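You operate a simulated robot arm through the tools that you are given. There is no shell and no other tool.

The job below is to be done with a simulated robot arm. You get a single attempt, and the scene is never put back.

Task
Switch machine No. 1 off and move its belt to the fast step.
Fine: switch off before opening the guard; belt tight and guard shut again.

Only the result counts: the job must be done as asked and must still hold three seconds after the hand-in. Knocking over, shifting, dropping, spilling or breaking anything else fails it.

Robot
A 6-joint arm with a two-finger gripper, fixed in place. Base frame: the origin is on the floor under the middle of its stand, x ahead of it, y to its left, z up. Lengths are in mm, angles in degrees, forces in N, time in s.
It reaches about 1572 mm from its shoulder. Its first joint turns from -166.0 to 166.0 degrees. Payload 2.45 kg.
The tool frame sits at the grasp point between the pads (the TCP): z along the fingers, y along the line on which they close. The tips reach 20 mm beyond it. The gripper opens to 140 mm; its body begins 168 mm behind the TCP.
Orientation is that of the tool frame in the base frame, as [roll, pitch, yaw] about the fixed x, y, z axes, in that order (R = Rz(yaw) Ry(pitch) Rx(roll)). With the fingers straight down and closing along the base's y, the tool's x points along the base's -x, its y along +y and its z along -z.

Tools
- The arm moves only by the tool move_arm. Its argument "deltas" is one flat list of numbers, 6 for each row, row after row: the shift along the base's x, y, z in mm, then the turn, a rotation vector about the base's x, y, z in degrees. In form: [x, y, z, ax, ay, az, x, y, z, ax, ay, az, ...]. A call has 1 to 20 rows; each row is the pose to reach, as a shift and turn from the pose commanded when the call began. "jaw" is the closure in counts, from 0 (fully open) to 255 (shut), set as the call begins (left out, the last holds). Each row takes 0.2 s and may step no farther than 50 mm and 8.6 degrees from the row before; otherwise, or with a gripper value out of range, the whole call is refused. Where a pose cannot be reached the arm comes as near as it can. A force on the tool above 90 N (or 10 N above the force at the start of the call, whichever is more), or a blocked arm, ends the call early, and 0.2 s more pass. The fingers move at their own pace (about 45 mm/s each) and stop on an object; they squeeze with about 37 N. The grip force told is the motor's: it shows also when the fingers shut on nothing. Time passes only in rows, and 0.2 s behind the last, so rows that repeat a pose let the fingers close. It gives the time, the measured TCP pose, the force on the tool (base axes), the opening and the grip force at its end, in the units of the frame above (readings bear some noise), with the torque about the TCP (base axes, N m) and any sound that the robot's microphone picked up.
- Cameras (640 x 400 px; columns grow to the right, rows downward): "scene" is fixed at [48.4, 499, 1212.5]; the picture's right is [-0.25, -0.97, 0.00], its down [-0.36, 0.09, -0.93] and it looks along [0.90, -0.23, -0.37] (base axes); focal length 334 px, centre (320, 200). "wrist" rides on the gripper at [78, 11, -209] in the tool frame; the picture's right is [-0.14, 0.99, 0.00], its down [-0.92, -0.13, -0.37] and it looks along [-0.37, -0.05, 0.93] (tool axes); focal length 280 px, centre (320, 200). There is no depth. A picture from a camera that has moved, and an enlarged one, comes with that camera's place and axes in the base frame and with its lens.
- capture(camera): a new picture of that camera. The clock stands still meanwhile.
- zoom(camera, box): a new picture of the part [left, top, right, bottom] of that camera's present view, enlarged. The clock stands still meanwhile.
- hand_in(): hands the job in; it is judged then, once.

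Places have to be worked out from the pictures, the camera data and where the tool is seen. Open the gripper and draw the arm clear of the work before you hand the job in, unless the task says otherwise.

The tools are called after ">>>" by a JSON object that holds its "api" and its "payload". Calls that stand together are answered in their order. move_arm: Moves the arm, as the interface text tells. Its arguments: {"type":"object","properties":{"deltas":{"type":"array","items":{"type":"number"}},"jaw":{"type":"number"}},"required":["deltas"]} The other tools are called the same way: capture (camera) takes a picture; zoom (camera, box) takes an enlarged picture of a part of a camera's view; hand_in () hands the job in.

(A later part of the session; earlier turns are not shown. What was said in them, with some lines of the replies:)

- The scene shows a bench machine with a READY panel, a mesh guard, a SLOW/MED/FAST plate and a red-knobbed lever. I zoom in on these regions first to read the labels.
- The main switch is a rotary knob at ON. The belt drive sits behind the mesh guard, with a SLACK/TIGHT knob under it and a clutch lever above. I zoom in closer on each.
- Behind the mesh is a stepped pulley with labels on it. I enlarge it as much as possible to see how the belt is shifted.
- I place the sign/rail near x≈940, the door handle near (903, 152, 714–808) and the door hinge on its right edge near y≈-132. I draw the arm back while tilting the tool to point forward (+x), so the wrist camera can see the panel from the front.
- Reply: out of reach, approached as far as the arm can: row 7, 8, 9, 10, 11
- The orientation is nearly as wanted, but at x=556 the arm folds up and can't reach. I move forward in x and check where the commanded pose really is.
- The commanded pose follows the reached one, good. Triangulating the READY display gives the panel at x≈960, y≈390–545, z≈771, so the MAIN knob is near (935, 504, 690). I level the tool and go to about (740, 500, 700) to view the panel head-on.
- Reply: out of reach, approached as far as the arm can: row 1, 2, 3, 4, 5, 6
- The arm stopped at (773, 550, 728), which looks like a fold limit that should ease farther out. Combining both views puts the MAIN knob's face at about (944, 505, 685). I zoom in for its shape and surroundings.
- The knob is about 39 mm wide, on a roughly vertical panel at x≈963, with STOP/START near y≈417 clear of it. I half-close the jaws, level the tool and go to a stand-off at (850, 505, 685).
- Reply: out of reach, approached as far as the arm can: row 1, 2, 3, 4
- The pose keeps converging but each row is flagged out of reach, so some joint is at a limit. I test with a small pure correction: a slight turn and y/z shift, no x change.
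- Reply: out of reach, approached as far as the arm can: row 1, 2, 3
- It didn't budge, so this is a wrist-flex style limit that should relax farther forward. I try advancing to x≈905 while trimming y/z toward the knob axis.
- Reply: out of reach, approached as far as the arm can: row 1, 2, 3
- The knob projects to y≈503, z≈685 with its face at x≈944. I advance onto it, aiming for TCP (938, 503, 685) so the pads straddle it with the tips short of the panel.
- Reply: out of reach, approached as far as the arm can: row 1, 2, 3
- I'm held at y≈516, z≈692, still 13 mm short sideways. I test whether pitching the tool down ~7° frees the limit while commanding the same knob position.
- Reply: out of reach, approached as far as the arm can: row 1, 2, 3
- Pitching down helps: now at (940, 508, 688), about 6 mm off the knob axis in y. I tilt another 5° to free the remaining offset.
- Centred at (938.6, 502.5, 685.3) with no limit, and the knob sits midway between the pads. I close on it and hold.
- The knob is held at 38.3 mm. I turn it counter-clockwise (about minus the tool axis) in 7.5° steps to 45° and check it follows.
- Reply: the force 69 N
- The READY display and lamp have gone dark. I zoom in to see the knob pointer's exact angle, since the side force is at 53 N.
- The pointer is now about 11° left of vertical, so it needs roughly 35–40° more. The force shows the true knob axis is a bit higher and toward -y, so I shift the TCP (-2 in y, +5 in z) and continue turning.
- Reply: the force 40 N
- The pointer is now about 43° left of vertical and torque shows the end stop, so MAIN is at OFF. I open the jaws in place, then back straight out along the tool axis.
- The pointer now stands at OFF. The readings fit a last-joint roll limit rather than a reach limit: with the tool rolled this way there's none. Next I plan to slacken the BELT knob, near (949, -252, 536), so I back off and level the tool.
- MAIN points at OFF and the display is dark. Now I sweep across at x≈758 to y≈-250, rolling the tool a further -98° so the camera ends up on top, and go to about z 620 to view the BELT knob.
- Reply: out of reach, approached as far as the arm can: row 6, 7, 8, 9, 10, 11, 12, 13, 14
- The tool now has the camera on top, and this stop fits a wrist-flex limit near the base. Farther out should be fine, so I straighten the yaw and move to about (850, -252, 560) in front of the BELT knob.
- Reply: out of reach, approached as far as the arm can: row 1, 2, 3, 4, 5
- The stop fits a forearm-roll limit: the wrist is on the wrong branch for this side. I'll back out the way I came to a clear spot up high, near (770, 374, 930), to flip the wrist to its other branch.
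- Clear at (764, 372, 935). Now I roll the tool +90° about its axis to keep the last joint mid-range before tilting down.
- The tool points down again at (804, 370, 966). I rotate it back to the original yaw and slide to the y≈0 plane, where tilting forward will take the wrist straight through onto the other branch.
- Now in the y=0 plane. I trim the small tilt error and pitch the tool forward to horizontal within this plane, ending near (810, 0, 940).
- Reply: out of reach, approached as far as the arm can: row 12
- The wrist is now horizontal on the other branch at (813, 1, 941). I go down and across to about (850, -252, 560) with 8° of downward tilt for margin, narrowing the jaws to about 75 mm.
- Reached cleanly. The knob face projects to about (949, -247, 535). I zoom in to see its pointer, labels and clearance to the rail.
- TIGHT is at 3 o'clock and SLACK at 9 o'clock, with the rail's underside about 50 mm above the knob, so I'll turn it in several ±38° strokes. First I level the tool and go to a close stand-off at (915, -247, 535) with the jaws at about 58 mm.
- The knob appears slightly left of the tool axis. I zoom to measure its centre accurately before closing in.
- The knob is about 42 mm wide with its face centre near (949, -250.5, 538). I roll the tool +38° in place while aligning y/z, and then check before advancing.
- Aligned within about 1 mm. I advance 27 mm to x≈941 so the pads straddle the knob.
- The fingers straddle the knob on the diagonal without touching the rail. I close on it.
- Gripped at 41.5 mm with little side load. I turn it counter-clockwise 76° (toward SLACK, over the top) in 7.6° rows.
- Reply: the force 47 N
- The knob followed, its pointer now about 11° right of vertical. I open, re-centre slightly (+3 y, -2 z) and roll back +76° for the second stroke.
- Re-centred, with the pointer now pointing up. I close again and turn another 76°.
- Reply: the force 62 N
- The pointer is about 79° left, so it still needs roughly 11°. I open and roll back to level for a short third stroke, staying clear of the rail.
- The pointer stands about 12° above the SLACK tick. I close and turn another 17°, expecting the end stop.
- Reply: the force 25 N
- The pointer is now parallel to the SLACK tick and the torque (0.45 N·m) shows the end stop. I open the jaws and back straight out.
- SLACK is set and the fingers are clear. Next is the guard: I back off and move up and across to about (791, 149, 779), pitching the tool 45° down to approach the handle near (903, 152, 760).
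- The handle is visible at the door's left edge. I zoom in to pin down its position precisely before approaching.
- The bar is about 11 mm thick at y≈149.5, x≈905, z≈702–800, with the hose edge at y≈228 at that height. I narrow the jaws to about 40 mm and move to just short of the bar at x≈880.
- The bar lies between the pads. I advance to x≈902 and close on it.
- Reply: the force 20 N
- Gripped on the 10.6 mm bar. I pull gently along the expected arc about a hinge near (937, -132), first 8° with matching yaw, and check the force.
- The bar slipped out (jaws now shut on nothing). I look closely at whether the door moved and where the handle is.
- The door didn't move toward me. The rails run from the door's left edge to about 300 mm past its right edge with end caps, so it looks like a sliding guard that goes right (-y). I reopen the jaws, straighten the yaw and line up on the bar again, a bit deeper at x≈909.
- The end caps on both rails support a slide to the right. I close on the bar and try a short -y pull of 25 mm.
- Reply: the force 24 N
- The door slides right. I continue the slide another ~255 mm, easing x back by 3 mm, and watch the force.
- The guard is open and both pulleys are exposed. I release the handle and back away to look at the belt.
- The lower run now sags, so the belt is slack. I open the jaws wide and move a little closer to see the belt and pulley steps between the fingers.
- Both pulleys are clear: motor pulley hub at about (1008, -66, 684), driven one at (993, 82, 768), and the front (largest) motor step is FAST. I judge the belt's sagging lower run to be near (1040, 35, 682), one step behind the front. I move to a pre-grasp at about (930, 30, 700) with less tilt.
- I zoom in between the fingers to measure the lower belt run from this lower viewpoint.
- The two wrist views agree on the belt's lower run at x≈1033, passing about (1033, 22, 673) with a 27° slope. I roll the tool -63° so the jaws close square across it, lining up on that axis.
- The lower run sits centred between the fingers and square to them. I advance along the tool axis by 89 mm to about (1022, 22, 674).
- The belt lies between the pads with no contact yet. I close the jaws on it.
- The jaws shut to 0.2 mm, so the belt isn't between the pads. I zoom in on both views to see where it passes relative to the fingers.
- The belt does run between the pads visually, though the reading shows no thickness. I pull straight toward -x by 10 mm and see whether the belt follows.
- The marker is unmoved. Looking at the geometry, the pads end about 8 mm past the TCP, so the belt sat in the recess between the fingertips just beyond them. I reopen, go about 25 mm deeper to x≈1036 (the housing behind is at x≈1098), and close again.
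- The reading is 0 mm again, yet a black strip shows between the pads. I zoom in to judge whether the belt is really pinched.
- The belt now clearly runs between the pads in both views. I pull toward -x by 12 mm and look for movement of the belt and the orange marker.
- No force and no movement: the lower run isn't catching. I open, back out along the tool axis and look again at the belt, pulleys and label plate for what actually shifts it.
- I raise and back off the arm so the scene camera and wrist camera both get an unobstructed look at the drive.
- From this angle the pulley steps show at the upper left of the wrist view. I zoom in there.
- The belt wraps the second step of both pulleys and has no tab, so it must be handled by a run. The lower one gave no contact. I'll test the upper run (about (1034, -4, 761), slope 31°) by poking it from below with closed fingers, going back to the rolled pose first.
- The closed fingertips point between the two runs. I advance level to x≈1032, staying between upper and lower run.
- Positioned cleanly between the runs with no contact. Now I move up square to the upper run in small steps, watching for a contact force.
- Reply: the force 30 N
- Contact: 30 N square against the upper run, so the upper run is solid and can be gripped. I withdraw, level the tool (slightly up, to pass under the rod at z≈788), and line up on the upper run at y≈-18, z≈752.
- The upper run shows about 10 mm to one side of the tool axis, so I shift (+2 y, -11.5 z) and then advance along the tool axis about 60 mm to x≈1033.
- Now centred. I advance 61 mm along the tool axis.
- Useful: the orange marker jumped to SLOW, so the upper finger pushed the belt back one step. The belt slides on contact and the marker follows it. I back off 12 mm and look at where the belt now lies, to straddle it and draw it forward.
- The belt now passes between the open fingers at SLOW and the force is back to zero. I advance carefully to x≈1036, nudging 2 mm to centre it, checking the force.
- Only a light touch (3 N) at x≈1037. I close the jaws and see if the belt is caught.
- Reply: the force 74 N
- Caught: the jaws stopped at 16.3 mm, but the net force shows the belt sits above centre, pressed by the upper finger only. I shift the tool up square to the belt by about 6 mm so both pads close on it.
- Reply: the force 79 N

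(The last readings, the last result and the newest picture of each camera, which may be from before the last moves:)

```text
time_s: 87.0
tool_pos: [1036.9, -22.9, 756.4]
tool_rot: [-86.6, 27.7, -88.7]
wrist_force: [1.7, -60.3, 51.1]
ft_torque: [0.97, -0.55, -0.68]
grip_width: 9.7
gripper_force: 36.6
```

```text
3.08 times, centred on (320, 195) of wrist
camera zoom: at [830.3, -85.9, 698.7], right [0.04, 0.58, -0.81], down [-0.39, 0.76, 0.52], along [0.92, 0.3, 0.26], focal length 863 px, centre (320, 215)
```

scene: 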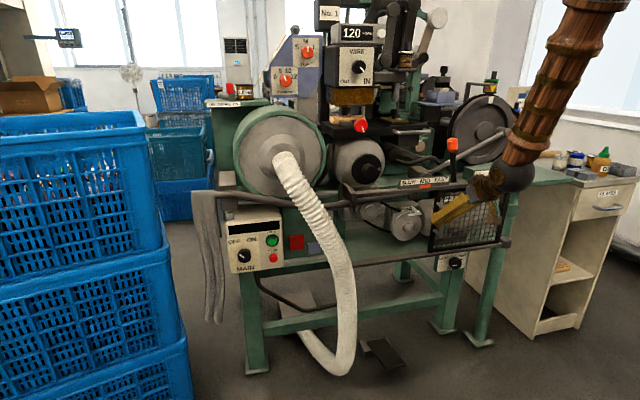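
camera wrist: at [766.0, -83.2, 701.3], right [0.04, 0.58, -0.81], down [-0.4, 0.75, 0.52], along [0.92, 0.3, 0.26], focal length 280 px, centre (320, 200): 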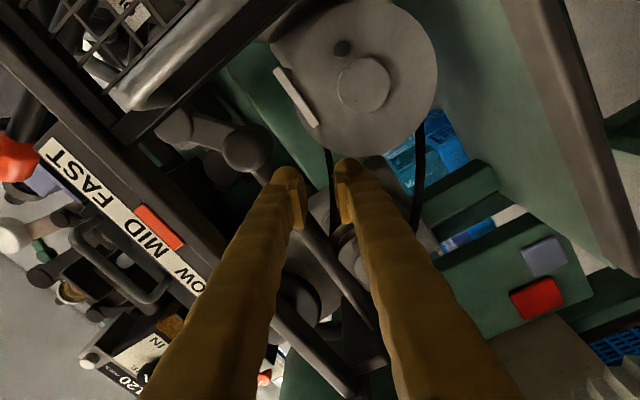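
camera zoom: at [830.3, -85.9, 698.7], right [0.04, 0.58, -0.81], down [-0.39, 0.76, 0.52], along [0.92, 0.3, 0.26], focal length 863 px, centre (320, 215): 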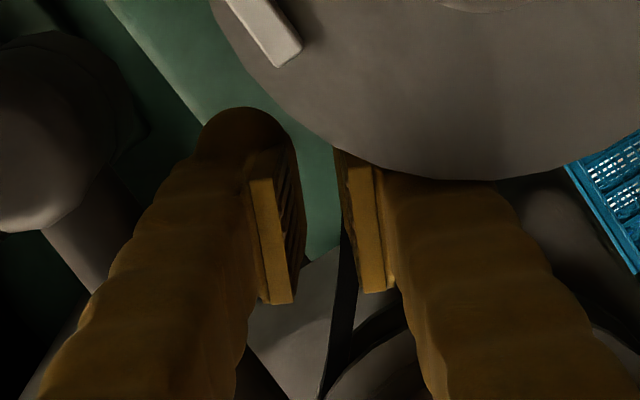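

Width is down to 9.7 mm and the force direction shows the belt is steeper here (about 50°). I shift a further 5 mm along that normal to even out the grip.

>>> {"api": "move_arm", "payload": {"deltas": [0, -2, 1.7, 0, 0, 0, 0, -4, 3.4, 0, 0, 0, 0, -5, 4.3, 0, 0, 0, 0, -5, 4.3, 0, 0, 0]}}

>>> {"api": "zoom", "payload": {"camera": "scene", "box": [375, 175, 435, 230]}}

```text
time_s: 88.0
tool_pos: [1035.3, -24.1, 756.9]
tool_rot: [-86.9, 27.9, -88.3]
wrist_force: [1.1, 16.5, 14.5]
ft_torque: [0.76, -0.22, 0.29]
grip_width: 7.5
gripper_force: 34.8
```

```text
7.27 times, centred on (405, 202) of scene
camera zoom: at [48.4, 499.0, 1212.5], right [-0.25, -0.97, 0.0], down [-0.36, 0.09, -0.93], along [0.9, -0.23, -0.37], focal length 2430 px, centre (-298, 182)
```

zoom: 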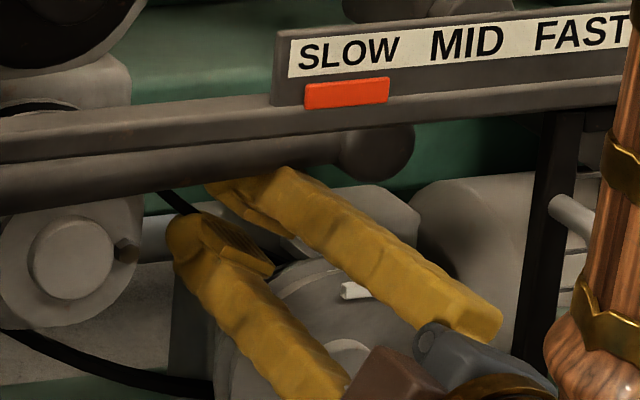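

Balanced now at 7.5 mm. I pull the belt toward -x by 20 mm in small rows and check the marker.

>>> {"api": "move_arm", "payload": {"deltas": [-5, 0, 0, 0, 0, 0, -10, 0, 0, 0, 0, 0, -15, 0, 0, 0, 0, 0, -20, 0, 0, 0, 0, 0]}}

>>> {"api": "zoom", "payload": {"camera": "scene", "box": [375, 175, 435, 230]}}

```text
time_s: 89.0
tool_pos: [1015.8, -26.4, 755.4]
tool_rot: [-87.0, 27.8, -88.6]
wrist_force: [0.5, 59.1, -23.9]
ft_torque: [0.87, 0.31, 0.75]
grip_width: 7.2
gripper_force: 34.9
```

```text
7.27 times, centred on (405, 202) of scene
camera zoom: at [48.4, 499.0, 1212.5], right [-0.25, -0.97, 0.0], down [-0.36, 0.09, -0.93], along [0.9, -0.23, -0.37], focal length 2430 px, centre (-298, 182)
```

zoom: 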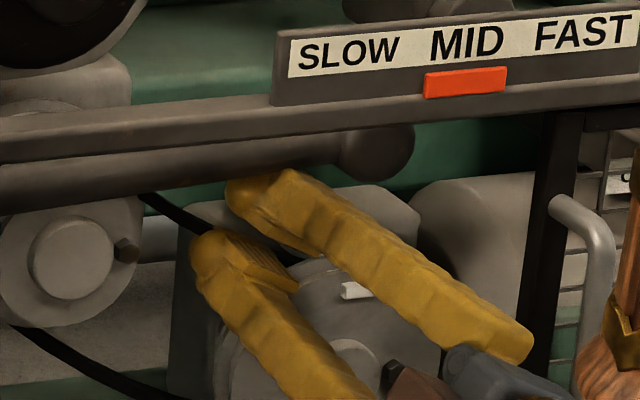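

The marker moved back to MID, so the belt follows the grip. I relieve the side load (+4 y, -2 z) and pull another 20 mm toward FAST.

>>> {"api": "move_arm", "payload": {"deltas": [0, 4, -2, 0, 0, 0, -5, 4, -2, 0, 0, 0, -10, 4, -2, 0, 0, 0, -15, 4, -2, 0, 0, 0, -20, 4, -2, 0, 0, 0]}}

>>> {"api": "zoom", "payload": {"camera": "scene", "box": [375, 175, 435, 230]}}

>>> {"api": "zoom", "payload": {"camera": "wrist", "box": [250, 130, 390, 260]}}

```text
time_s: 90.2
tool_pos: [997.5, -23.5, 756.0]
tool_rot: [-86.8, 27.8, -88.7]
wrist_force: [-2.3, -30.8, -19.7]
ft_torque: [0.82, 0.22, -0.39]
grip_width: 6.6
gripper_force: 35.2
```

```text
7.27 times, centred on (405, 202) of scene
camera zoom: at [48.4, 499.0, 1212.5], right [-0.25, -0.97, 0.0], down [-0.36, 0.09, -0.93], along [0.9, -0.23, -0.37], focal length 2430 px, centre (-298, 182)
```

zoom: 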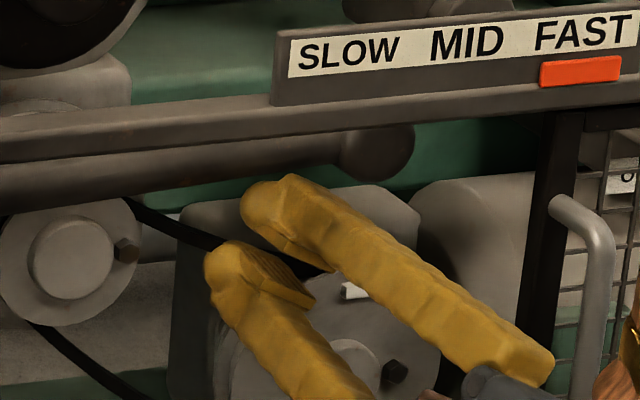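

```text
3.08 times, centred on (320, 195) of wrist
camera zoom: at [790.8, -87.7, 699.4], right [0.04, 0.58, -0.81], down [-0.39, 0.76, 0.52], along [0.92, 0.3, 0.26], focal length 863 px, centre (320, 215)
```

zoom: 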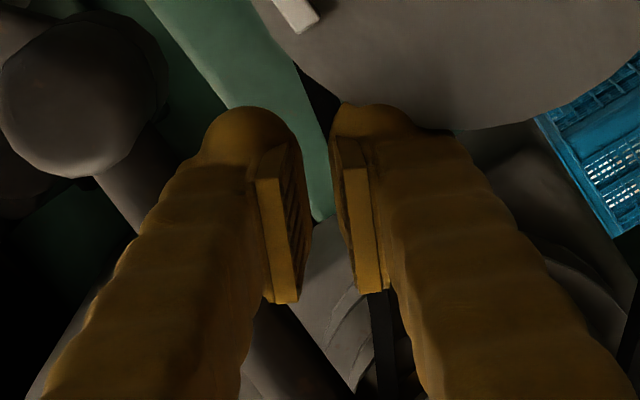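

The marker stands at FAST. I open just slightly (clear of the rod) and draw straight back in -x, which can only hold the belt toward the FAST end.

>>> {"api": "move_arm", "payload": {"deltas": [0, 0, 0, 0, 0, 0, 0, 0, 0, 0, 0, 0, -10, 0, 0, 0, 0, 0, -25, 0, 0, 0, 0, 0, -45, 0, 0, 0, 0, 0, -70, 0, 0, 0, 0, 0], "jaw": 226}}

>>> {"api": "zoom", "payload": {"camera": "scene", "box": [365, 165, 455, 240]}}

>>> {"api": "capture", "payload": {"camera": "wrist"}}

```text
time_s: 91.6
tool_pos: [928.4, -21.8, 754.9]
tool_rot: [-86.7, 27.8, -88.5]
wrist_force: [0.0, -1.0, -0.3]
ft_torque: [0.01, 0.0, 0.02]
grip_width: 16.0
gripper_force: 0.0
```

```text
5.33 times, centred on (410, 202) of scene
camera zoom: at [48.4, 499.0, 1212.5], right [-0.25, -0.97, 0.0], down [-0.36, 0.09, -0.93], along [0.9, -0.23, -0.37], focal length 1782 px, centre (-160, 187)
```

zoom: 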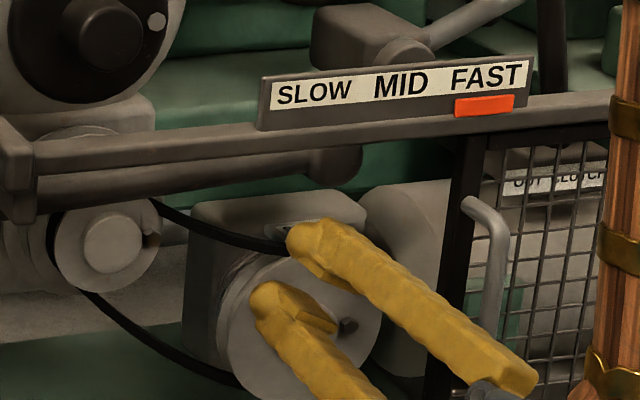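

```text
taken
camera wrist: at [722.1, -86.1, 698.7], right [0.04, 0.58, -0.81], down [-0.4, 0.75, 0.52], along [0.92, 0.3, 0.26], focal length 280 px, centre (320, 200)
```

wrist: 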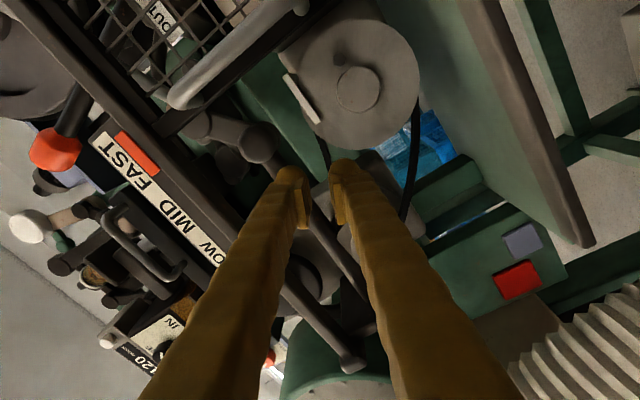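

The belt sits at FAST and holds after release. Next is tightening: I back away with a slight downward tilt and travel at x≈833, clear of the guard handle, down to the BELT knob.

>>> {"api": "move_arm", "payload": {"deltas": [-35, 0, 0, 0, 5, 0, -70, -10, -10, 0, 10, 0, -95, -38, -38, 0, 14, 0, -95, -76, -68, 0, 14, 0, -95, -111, -103, 0, 14, 0, -95, -146, -138, 0, 14, 0, -95, -181, -170, 0, 14, 0, -95, -211, -195, 0, 14, 0, -95, -228, -205, 0, 14, 0], "jaw": 148}}

>>> {"api": "capture", "payload": {"camera": "wrist"}}

>>> {"api": "zoom", "payload": {"camera": "scene", "box": [345, 160, 475, 260]}}

```text
time_s: 93.6
tool_pos: [832.3, -251.9, 552.8]
tool_rot: [-102.6, 27.3, -95.8]
wrist_force: [0.1, -0.2, 0.5]
ft_torque: [0.01, -0.04, 0.01]
grip_width: 59.1
gripper_force: 0.1
```

```text
taken
camera wrist: at [619.3, -316.0, 547.7], right [-0.16, 0.58, -0.8], down [-0.26, 0.75, 0.6], along [0.95, 0.3, 0.03], focal length 280 px, centre (320, 200)
```

wrist: 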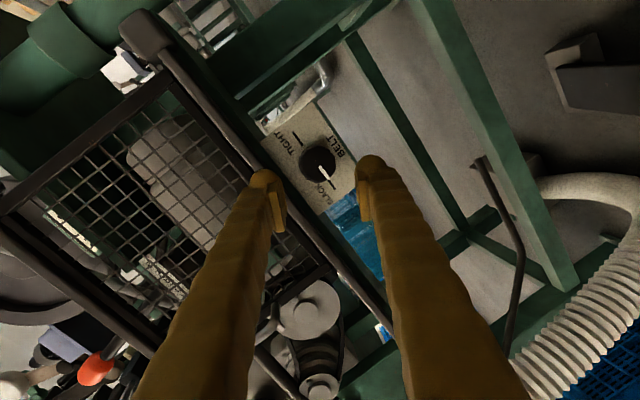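

```text
4.00 times, centred on (410, 210) of scene
camera zoom: at [48.4, 499.0, 1212.5], right [-0.25, -0.97, 0.0], down [-0.36, 0.09, -0.93], along [0.9, -0.23, -0.37], focal length 1336 px, centre (-40, 160)
```

zoom: 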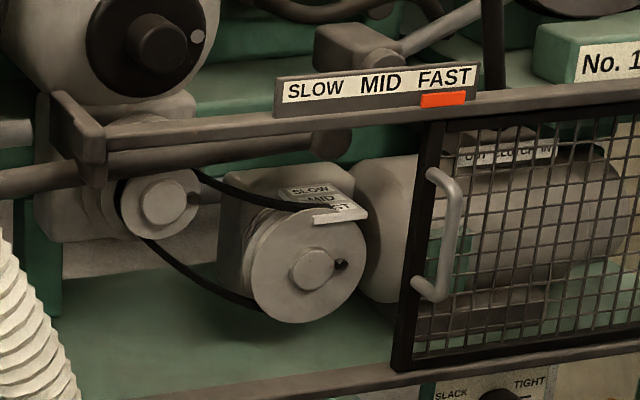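

The belt now visibly rides the front (largest) motor step. I level the tool, roll to -38° and move to a stand-off at (905, -250, 538) in front of the BELT knob.

>>> {"api": "move_arm", "payload": {"deltas": [24, 0.6, -5, 7.9, -2.9, -0.6, 48, 1.3, -10, 15.8, -5.8, -1.2, 73, 2, -15, 23.7, -8.7, -1.8, 73, 2, -15, 23.7, -8.7, -1.8], "jaw": 148}}

>>> {"api": "zoom", "payload": {"camera": "wrist", "box": [240, 120, 400, 240]}}

```text
time_s: 94.6
tool_pos: [906.7, -249.1, 536.4]
tool_rot: [-93.3, 51.6, -91.6]
wrist_force: [0.8, -0.8, 0.0]
ft_torque: [0.05, 0.03, -0.02]
grip_width: 58.5
gripper_force: 0.0
```

```text
3.33 times, centred on (320, 180) of wrist
camera zoom: at [695.9, -292.5, 476.0], right [-0.03, 0.86, -0.51], down [-0.35, 0.47, 0.81], along [0.94, 0.2, 0.28], focal length 935 px, centre (320, 267)
```

zoom: 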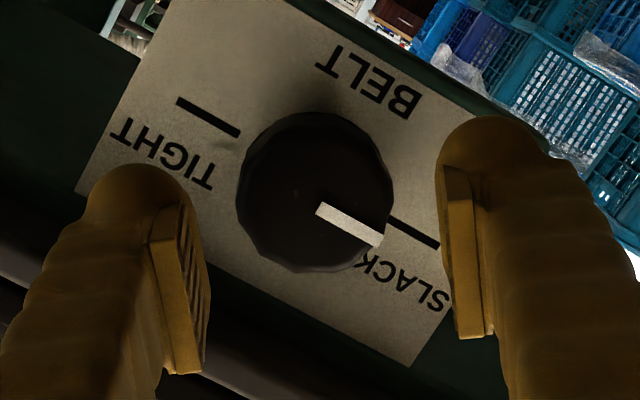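

Aligned on the knob. I advance 35 mm to straddle it.

>>> {"api": "move_arm", "payload": {"deltas": [12, 0, 0, 0, 0, 0, 24, 0, 0, 0, 0, 0, 35, 0, 0, 0, 0, 0]}}

>>> {"api": "move_arm", "payload": {"deltas": [0, 0, 0, 0, 0, 0, 0, 0, 0, 0, 0, 0, 0, 0, 0, 0, 0, 0, 0, 0, 0, 0, 0, 0], "jaw": 255}}

```text
time_s: 95.4
tool_pos: [942.9, -248.0, 537.2]
tool_rot: [-93.4, 51.5, -91.6]
wrist_force: [-0.3, -0.2, 0.0]
ft_torque: [-0.01, 0.0, 0.0]
grip_width: 58.9
gripper_force: 0.1
```

```text
time_s: 96.4
tool_pos: [941.5, -249.8, 537.1]
tool_rot: [-93.4, 51.5, -91.6]
wrist_force: [7.8, -7.3, 2.8]
ft_torque: [-0.03, -0.11, -0.15]
grip_width: 41.5
gripper_force: 45.3
```

The knob is gripped at 41.5 mm with little side load. I turn it clockwise 76° (back over the top toward TIGHT).

>>> {"api": "move_arm", "payload": {"deltas": [0, 0, 0, 7.6, 0, 0, 0, 0, 0, 15.2, 0, 0, 0, 0, 0, 22.8, 0, 0, 0, 0, 0, 30.4, 0, 0, 0, 0, 0, 38, 0, 0, 0, 0, 0, 45.6, 0, 0, 0, 0, 0, 53.2, 0, 0, 0, 0, 0, 60.8, 0, 0, 0, 0, 0, 68.4, 0, 0, 0, 0, 0, 76, 0, 0]}}

>>> {"api": "zoom", "payload": {"camera": "wrist", "box": [240, 120, 400, 240]}}

```text
time_s: 98.6
tool_pos: [938.0, -249.8, 535.7]
tool_rot: [89.6, 52.3, 91.6]
wrist_force: [1.9, -68.5, -41.0]
ft_torque: [0.01, 0.93, -0.41]
grip_width: 41.1
gripper_force: 44.7
```

```text
3.33 times, centred on (320, 180) of wrist
camera zoom: at [728.7, -200.4, 478.7], right [-0.03, 0.7, 0.71], down [-0.35, -0.68, 0.65], along [0.94, -0.23, 0.26], focal length 935 px, centre (320, 267)
```

zoom: 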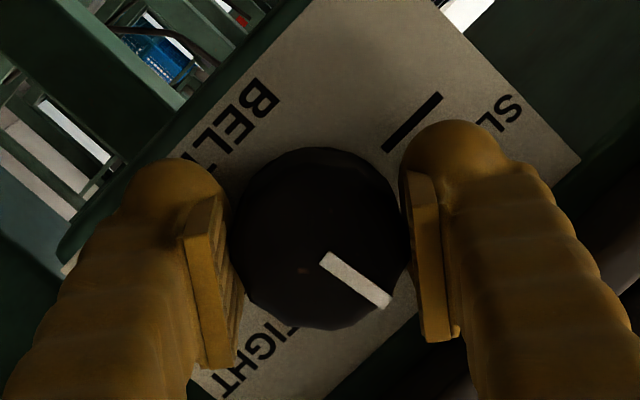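

The knob followed. I open, re-centre slightly and roll back -76° for the second stroke.

>>> {"api": "move_arm", "payload": {"deltas": [0, -1, -1, 0, 0, 0, 0, -2, -1.5, 0, 0, 0, 0, -2, -1.5, 0, 0, 0, 0, -2, -1.5, -7.6, 0, 0, 0, -2, -1.5, -15.2, 0, 0, 0, -2, -1.5, -22.8, 0, 0, 0, -2, -1.5, -30.4, 0, 0, 0, -2, -1.5, -38, 0, 0, 0, -2, -1.5, -45.6, 0, 0, 0, -2, -1.5, -53.2, 0, 0, 0, -2, -1.5, -60.8, 0, 0, 0, -2, -1.5, -68.4, 0, 0, 0, -2, -1.5, -76, 0, 0], "jaw": 148}}

>>> {"api": "zoom", "payload": {"camera": "wrist", "box": [240, 120, 400, 240]}}

```text
time_s: 101.4
tool_pos: [940.9, -250.9, 536.6]
tool_rot: [-93.3, 51.4, -91.5]
wrist_force: [-0.2, 0.5, 0.1]
ft_torque: [-0.01, -0.02, -0.02]
grip_width: 58.9
gripper_force: 0.1
```

```text
3.33 times, centred on (320, 180) of wrist
camera zoom: at [731.1, -294.1, 475.4], right [-0.03, 0.86, -0.51], down [-0.35, 0.47, 0.81], along [0.94, 0.2, 0.28], focal length 935 px, centre (320, 267)
```

zoom: 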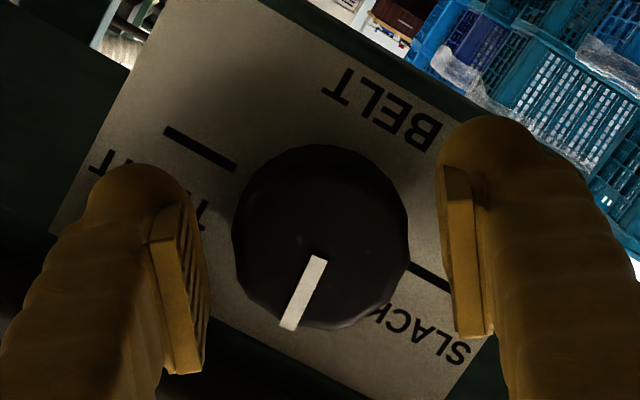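

The pointer is now about 7° left of vertical. I close and turn another 76° clockwise.

>>> {"api": "move_arm", "payload": {"deltas": [0, 0, 0, 0, 0, 0, 0, 0, 0, 0, 0, 0, 0, 0, 0, 0, 0, 0, 0, 0, 0, 0, 0, 0, 0, 0, 0, 7.6, 0, 0, 0, 0, 0, 15.2, 0, 0, 0, 0, 0, 22.8, 0, 0, 0, 0, 0, 30.4, 0, 0, 0, 0, 0, 38, 0, 0, 0, 0, 0, 45.6, 0, 0, 0, 0, 0, 53.2, 0, 0, 0, 0, 0, 60.8, 0, 0, 0, 0, 0, 68.4, 0, 0, 0, 0, 0, 76, 0, 0], "jaw": 255}}

>>> {"api": "zoom", "payload": {"camera": "wrist", "box": [240, 120, 400, 240]}}

```text
time_s: 104.4
tool_pos: [941.2, -249.1, 534.6]
tool_rot: [89.2, 52.3, 91.6]
wrist_force: [-10.1, -28.6, 9.0]
ft_torque: [0.0, -0.11, -0.47]
grip_width: 41.2
gripper_force: 45.0
```

```text
3.33 times, centred on (320, 180) of wrist
camera zoom: at [730.1, -201.9, 477.7], right [-0.03, 0.7, 0.71], down [-0.35, -0.68, 0.65], along [0.94, -0.23, 0.27], focal length 935 px, centre (320, 267)
```

zoom: 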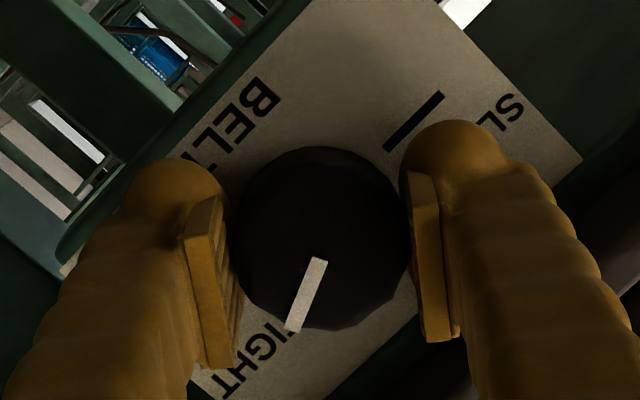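

The pointer is about 67° right, so roughly 23° remain. I open, roll back to level and make a short third stroke.

>>> {"api": "move_arm", "payload": {"deltas": [0, -1, 0, 0, 0, 0, 0, -1, 0, 0, 0, 0, 0, -1, 0, 0, 0, 0, 0, -1, 0, -7.6, 0, 0, 0, -1, 0, -15.2, 0, 0, 0, -1, 0, -22.8, 0, 0, 0, -1, 0, -30.4, 0, 0, 0, -1, 0, -38, 0, 0, 0, -1, 0, -45, 0, 0], "jaw": 148}}

>>> {"api": "move_arm", "payload": {"deltas": [0, 0, 0, 0, 0, 0, 0, 0, 0, 0, 0, 0, 0, 0, 0, 0, 0, 0, 0, 0, 0, 0, 0, 0, 0, 0, 0, 7.5, 0, 0, 0, 0, 0, 15, 0, 0, 0, 0, 0, 22.5, 0, 0, 0, 0, 0, 29, 0, 0, 0, 0, 0, 29, 0, 0], "jaw": 255}}

>>> {"api": "zoom", "payload": {"camera": "wrist", "box": [240, 120, 400, 240]}}

```text
time_s: 106.4
tool_pos: [941.5, -249.5, 534.8]
tool_rot: [-99.5, 82.4, -97.5]
wrist_force: [-1.3, -0.1, -0.1]
ft_torque: [0.0, 0.02, -0.01]
grip_width: 58.9
gripper_force: 0.1
```

```text
time_s: 108.4
tool_pos: [939.1, -249.9, 534.1]
tool_rot: [90.7, 68.3, 93.0]
wrist_force: [-10.0, -0.1, -2.6]
ft_torque: [-0.29, -0.05, -0.14]
grip_width: 40.9
gripper_force: 45.2
```

```text
3.33 times, centred on (320, 180) of wrist
camera zoom: at [729.8, -219.7, 466.4], right [-0.03, 0.87, 0.49], down [-0.35, -0.47, 0.81], along [0.94, -0.14, 0.32], focal length 935 px, centre (320, 267)
```

zoom: 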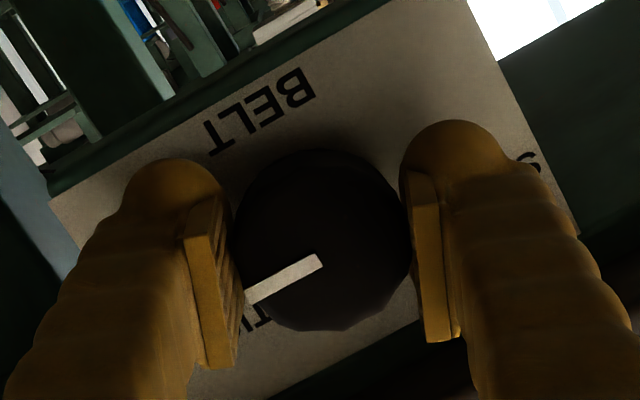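

The pointer lies along the TIGHT tick and the torque shows the stop. I release and back out, then check the belt state.

>>> {"api": "move_arm", "payload": {"deltas": [0, 0, 0, 0, 0, 0, 0, 0, 0, 0, 0, 0, 0, 0, 0, 0, 0, 0, -15, 0, 0, 0, 0, 0, -35, 0, 0, -8, 0, 0, -60, 0, 0, -16, 0, 0], "jaw": 148}}

>>> {"api": "zoom", "payload": {"camera": "scene", "box": [345, 160, 475, 260]}}

>>> {"api": "zoom", "payload": {"camera": "scene", "box": [430, 240, 490, 280]}}

>>> {"api": "capture", "payload": {"camera": "wrist"}}

```text
time_s: 109.8
tool_pos: [881.7, -252.3, 536.5]
tool_rot: [98.2, 84.5, 100.3]
wrist_force: [0.2, -0.2, -0.5]
ft_torque: [-0.01, 0.0, -0.02]
grip_width: 58.6
gripper_force: 0.1
```

```text
4.00 times, centred on (410, 210) of scene
camera zoom: at [48.4, 499.0, 1212.5], right [-0.25, -0.97, 0.0], down [-0.36, 0.09, -0.93], along [0.9, -0.23, -0.37], focal length 1336 px, centre (-40, 160)
```

zoom: 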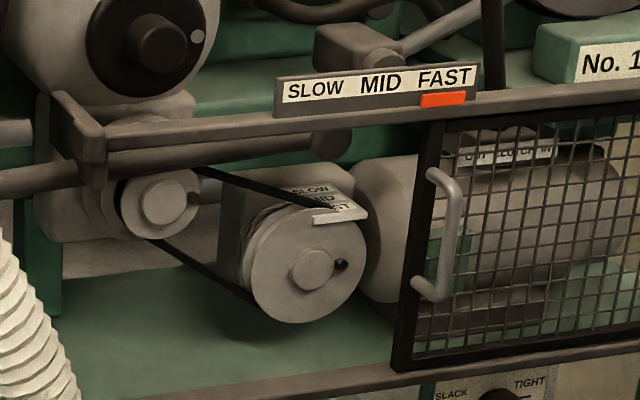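

```text
10.00 times, centred on (460, 260) of scene
camera zoom: at [48.4, 499.0, 1212.5], right [-0.25, -0.97, 0.0], down [-0.36, 0.09, -0.93], along [0.9, -0.23, -0.37], focal length 3341 px, centre (-1080, -400)
```

zoom: 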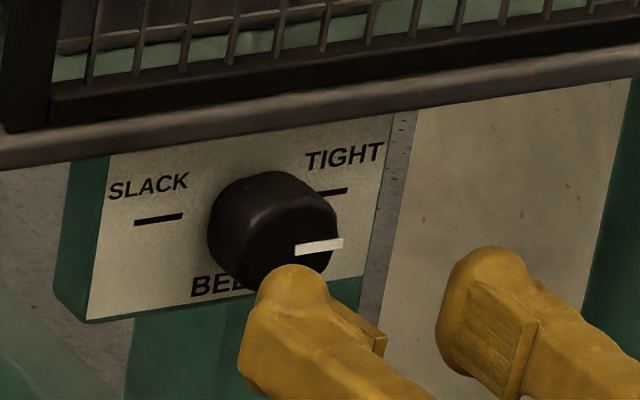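

```text
taken
camera wrist: at [671.2, -241.7, 463.2], right [-0.03, 0.97, 0.23], down [-0.35, -0.23, 0.91], along [0.94, -0.05, 0.35], focal length 280 px, centre (320, 200)
```

wrist: 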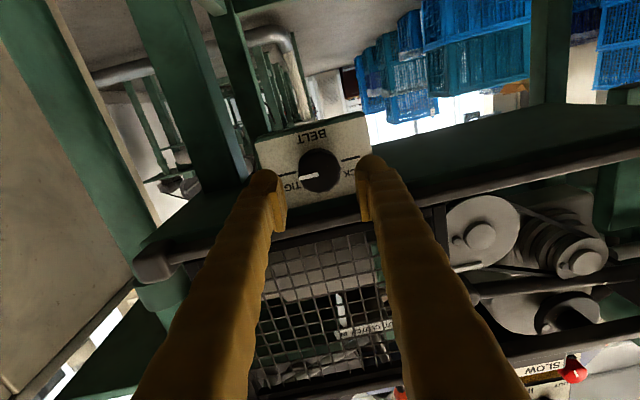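

The belt runs are straight again on FAST and the knob reads TIGHT. Now the guard: I back off, rise and tilt 45° down to a stand-off in front of the handle at (792, -136, 756).

>>> {"api": "move_arm", "payload": {"deltas": [-30, 0, 25, -0.9, 7.2, -0.3, -55, 10, 60, -1.8, 14.4, -0.7, -70, 30, 100, -2.7, 21.6, -1.0, -80, 55, 140, -3.6, 28.8, -1.4, -90, 80, 180, -4.5, 36, -1.7, -90, 105, 210, -5.4, 43, -2.1, -90, 116, 217, -5.4, 43, -2.1], "jaw": 182}}

>>> {"api": "capture", "payload": {"camera": "wrist"}}

>>> {"api": "zoom", "payload": {"camera": "wrist", "box": [250, 120, 410, 260]}}

```text
time_s: 111.4
tool_pos: [788.6, -134.7, 754.2]
tool_rot: [-179.9, 46.1, 177.9]
wrist_force: [-0.4, -1.1, -0.4]
ft_torque: [-0.01, 0.05, 0.0]
grip_width: 39.9
gripper_force: 0.1
```

```text
taken
camera wrist: at [586.0, -114.6, 842.4], right [0.13, 0.99, 0.1], down [0.37, -0.14, 0.92], along [0.92, -0.09, -0.38], focal length 280 px, centre (320, 200)
```

wrist: 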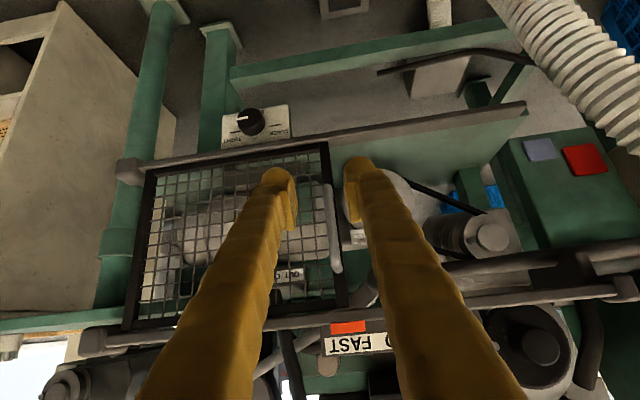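

```text
2.86 times, centred on (330, 190) of wrist
camera zoom: at [586.0, -114.6, 842.4], right [0.13, 0.99, 0.1], down [0.37, -0.14, 0.92], along [0.92, -0.09, -0.38], focal length 801 px, centre (291, 229)
```

zoom: 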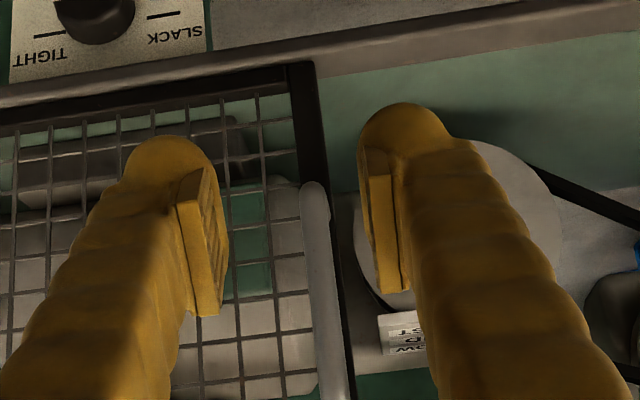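

The handle bar is at about y=-132. I straighten the yaw by 2° and advance onto the bar at (907, -133, 752).

>>> {"api": "move_arm", "payload": {"deltas": [40, 0.5, -1, 0, 0, 1, 80, 1, -2, 0, 0, 2, 100, 1.7, -2, 0, 0, 2.2, 119, 1.7, -2, 0, 0, 2.2]}}

>>> {"api": "zoom", "payload": {"camera": "wrist", "box": [250, 120, 410, 260]}}

```text
time_s: 112.4
tool_pos: [908.3, -134.0, 750.1]
tool_rot: [-179.8, 46.1, -179.9]
wrist_force: [-0.2, -0.2, -0.2]
ft_torque: [-0.02, -0.01, 0.03]
grip_width: 39.9
gripper_force: 0.0
```

```text
2.86 times, centred on (330, 190) of wrist
camera zoom: at [703.7, -122.5, 838.3], right [0.1, 0.99, 0.1], down [0.37, -0.13, 0.92], along [0.92, -0.05, -0.38], focal length 801 px, centre (291, 229)
```

zoom: 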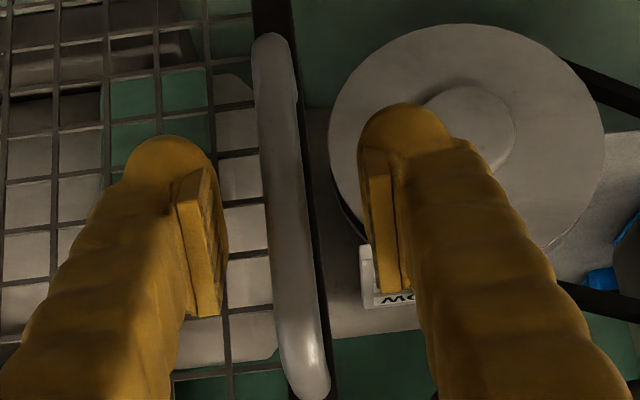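

The bar is between the pads. I close and slide the guard back left by 255 mm.

>>> {"api": "move_arm", "payload": {"deltas": [0, 0, 0, 0, 0, 0, 0, 0, 0, 0, 0, 0, 0, 0, 0, 0, 0, 0, 0, 0, 0, 0, 0, 0, 0, 25, 0, 0, 0, 0, 0, 58, 0, 0, 0, 0, 0, 91, 0, 0, 0, 0, 0, 124, 0, 0, 0, 0, 0, 157, 0, 0, 0, 0, 0, 190, 0, 0, 0, 0, 0, 223, 0, 0, 0, 0, 0, 255, 0, 0, 0, 0], "jaw": 255}}

>>> {"api": "capture", "payload": {"camera": "scene"}}

```text
time_s: 115.0
tool_pos: [909.4, 120.7, 749.7]
tool_rot: [-179.7, 46.0, -179.9]
wrist_force: [-19.9, 0.6, -6.3]
ft_torque: [-0.01, 0.29, 0.02]
grip_width: 10.8
gripper_force: 38.1
```

```text
taken
```

scene: 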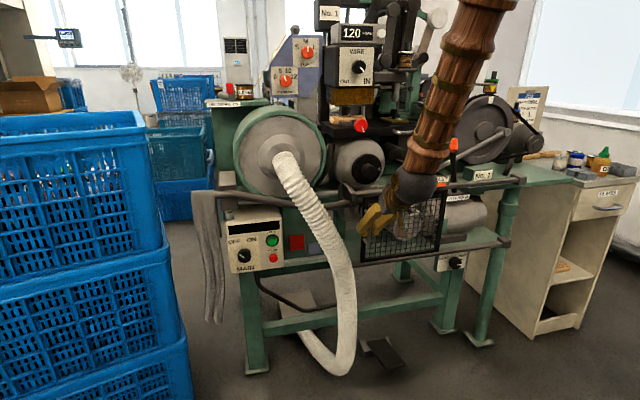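

The guard follows. I push the remaining ~30 mm in small rows until it meets its stop.

>>> {"api": "move_arm", "payload": {"deltas": [-2, 8, 0, 0, 0, 0, -2, 16, 0, 0, 0, 0, -2, 22, 0, 0, 0, 0, -2, 27, 0, 0, 0, 0, -2, 30, 0, 0, 0, 0, -2, 32, 0, 0, 0, 0]}}

>>> {"api": "zoom", "payload": {"camera": "scene", "box": [335, 170, 475, 275]}}

```text
time_s: 116.4
tool_pos: [906.8, 152.0, 751.4]
tool_rot: [-179.8, 46.3, 179.8]
wrist_force: [23.2, -84.9, -8.7]
ft_torque: [-1.09, -0.49, 0.15]
grip_width: 17.1
gripper_force: 42.4
```

```text
3.81 times, centred on (405, 222) of scene
camera zoom: at [48.4, 499.0, 1212.5], right [-0.25, -0.97, 0.0], down [-0.36, 0.09, -0.93], along [0.9, -0.23, -0.37], focal length 1273 px, centre (-4, 114)
```

zoom: 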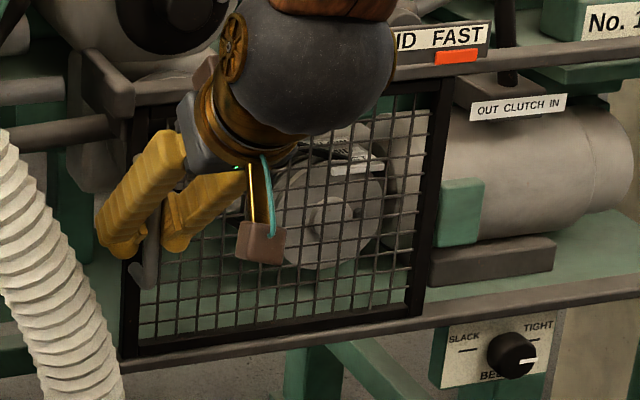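

The guard is hard against its closed stop (85 N). I open the jaws in place so as not to drag the door, then back straight out.

>>> {"api": "move_arm", "payload": {"deltas": [0, -2, 0, 0, 0, 0, 0, -2, 0, 0, 0, 0, 0, -3, 0, 0, 0, 0, -20, -3, 3, 0, 0, 0, -50, -3, 10, 0, 0, 0, -85, -3, 20, 0, 0, 0, -115, -20, 30, 0, 0, 0], "jaw": 182}}

>>> {"api": "zoom", "payload": {"camera": "scene", "box": [335, 170, 475, 275]}}

>>> {"api": "capture", "payload": {"camera": "wrist"}}

```text
time_s: 118.0
tool_pos: [789.6, 135.2, 777.2]
tool_rot: [-179.8, 46.0, -179.9]
wrist_force: [-1.1, 0.2, 0.4]
ft_torque: [0.01, -0.01, -0.02]
grip_width: 40.2
gripper_force: 0.1
```

```text
3.81 times, centred on (405, 222) of scene
camera zoom: at [48.4, 499.0, 1212.5], right [-0.25, -0.97, 0.0], down [-0.36, 0.09, -0.93], along [0.9, -0.23, -0.37], focal length 1273 px, centre (-4, 114)
```

zoom: 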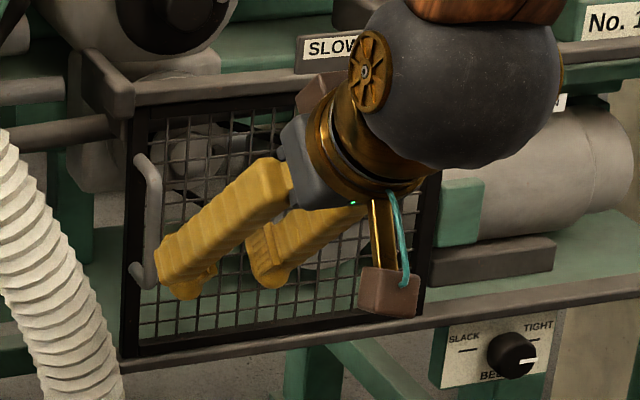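

```text
taken
camera wrist: at [585.9, 147.6, 866.8], right [0.1, 0.99, 0.1], down [0.37, -0.13, 0.92], along [0.92, -0.05, -0.38], focal length 280 px, centre (320, 200)
```

wrist: 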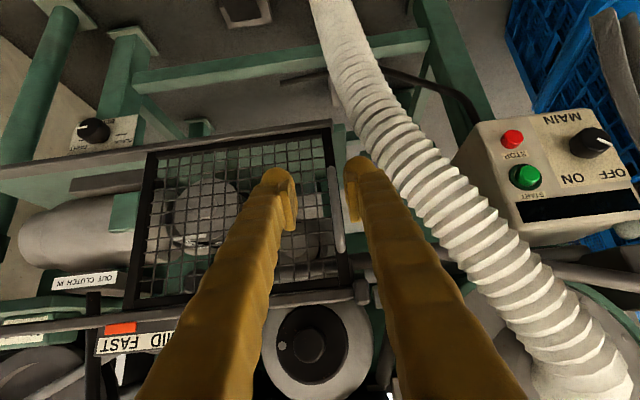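

The guard's edge matches its original closed position. I open the gripper fully and raise the arm clear, then take final checks.

>>> {"api": "move_arm", "payload": {"deltas": [-15, 0, 40, 0, 0, 0, -25, 0, 85, 0, 0, 0, -35, 0, 130, 0, 0, 0, -40, -20, 170, 0, 0, 0, -45, -50, 200, 0, 0, 0, -50, -90, 225, 0, 0, 0, -50, -135, 245, 0, 0, 0, -50, -180, 260, 0, 0, 0, -50, -225, 270, 0, 0, 0, -50, -270, 280, 0, 0, 0, -50, -315, 290, 0, 0, 0, -50, -360, 300, 0, 0, 0], "jaw": 0}}

>>> {"api": "capture", "payload": {"camera": "scene"}}

>>> {"api": "zoom", "payload": {"camera": "scene", "box": [335, 165, 485, 280]}}

>>> {"api": "zoom", "payload": {"camera": "scene", "box": [210, 200, 330, 280]}}

>>> {"api": "capture", "payload": {"camera": "wrist"}}

```text
time_s: 120.6
tool_pos: [740.0, -225.3, 1082.6]
tool_rot: [179.7, 46.3, 179.5]
wrist_force: [-0.3, -1.0, -0.3]
ft_torque: [-0.01, -0.09, 0.02]
grip_width: 140.1
gripper_force: 0.1
```

```text
taken
```

scene: 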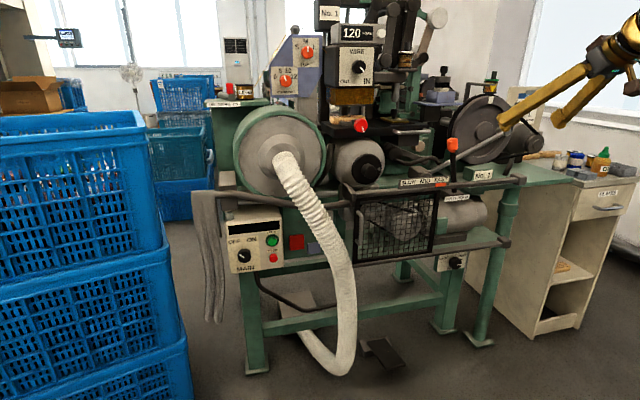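

```text
3.48 times, centred on (410, 222) of scene
camera zoom: at [48.4, 499.0, 1212.5], right [-0.25, -0.97, 0.0], down [-0.36, 0.09, -0.93], along [0.9, -0.23, -0.37], focal length 1162 px, centre (7, 122)
```

zoom: 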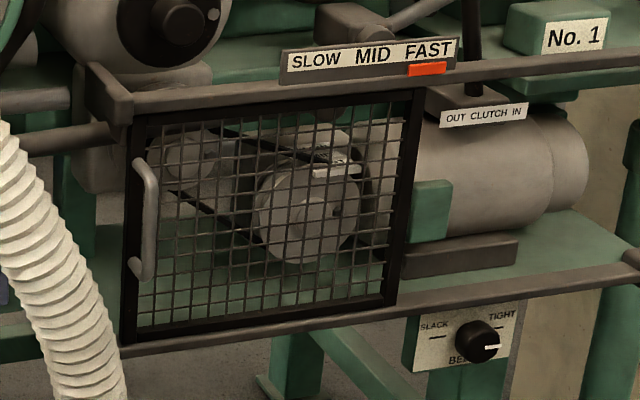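

```text
5.00 times, centred on (270, 240) of scene
camera zoom: at [48.4, 499.0, 1212.5], right [-0.25, -0.97, 0.0], down [-0.36, 0.09, -0.93], along [0.9, -0.23, -0.37], focal length 1670 px, centre (570, 0)
```

zoom: 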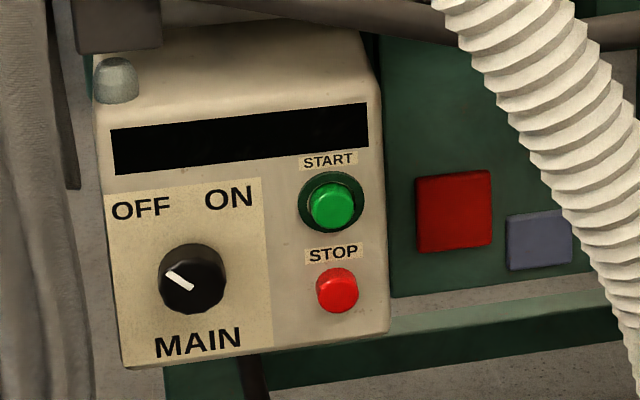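

```text
taken
camera wrist: at [537.2, -214.7, 1170.5], right [0.1, 0.99, 0.1], down [0.37, -0.13, 0.92], along [0.92, -0.06, -0.38], focal length 280 px, centre (320, 200)
```

wrist: 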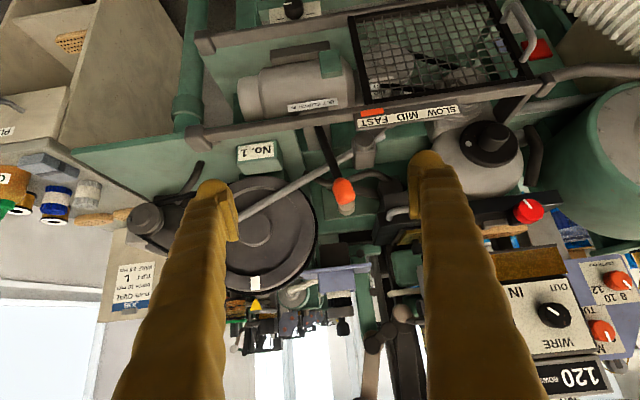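

Everything reads as asked: MAIN at OFF with the display dark, the marker at FAST, the belt straight with its knob at TIGHT, and the guard back in its original closed position. The gripper is open and the arm clear, so I hand the job in.

>>> {"api": "hand_in", "payload": {}}

```text
The job is handed in.
```

The job is done and handed in. Machine No. 1 is switched off and its belt is on the fast step. I checked everything below in the camera pictures just before handing in; I don't have the judge's result.

- **Main switch:** I turned it to OFF before touching the guard, and the READY display and lamp went dark.
- **Belt:** It is on FAST, by both the pulley and the orange marker. While slack it was pushed back to SLOW by accident, so I drew it forward through MID to FAST.
- **Tension:** The BELT knob is back at TIGHT, and both runs of the belt are straight.
- **Guard:** It slides sideways. I pushed it shut against its stop, and its edges line up with where they were at the start.
- **Arm:** The gripper is open and well clear of the machine.

One finger seems to have brushed the motor housing lightly, at about 10 N. I saw nothing else moved, dropped or damaged.
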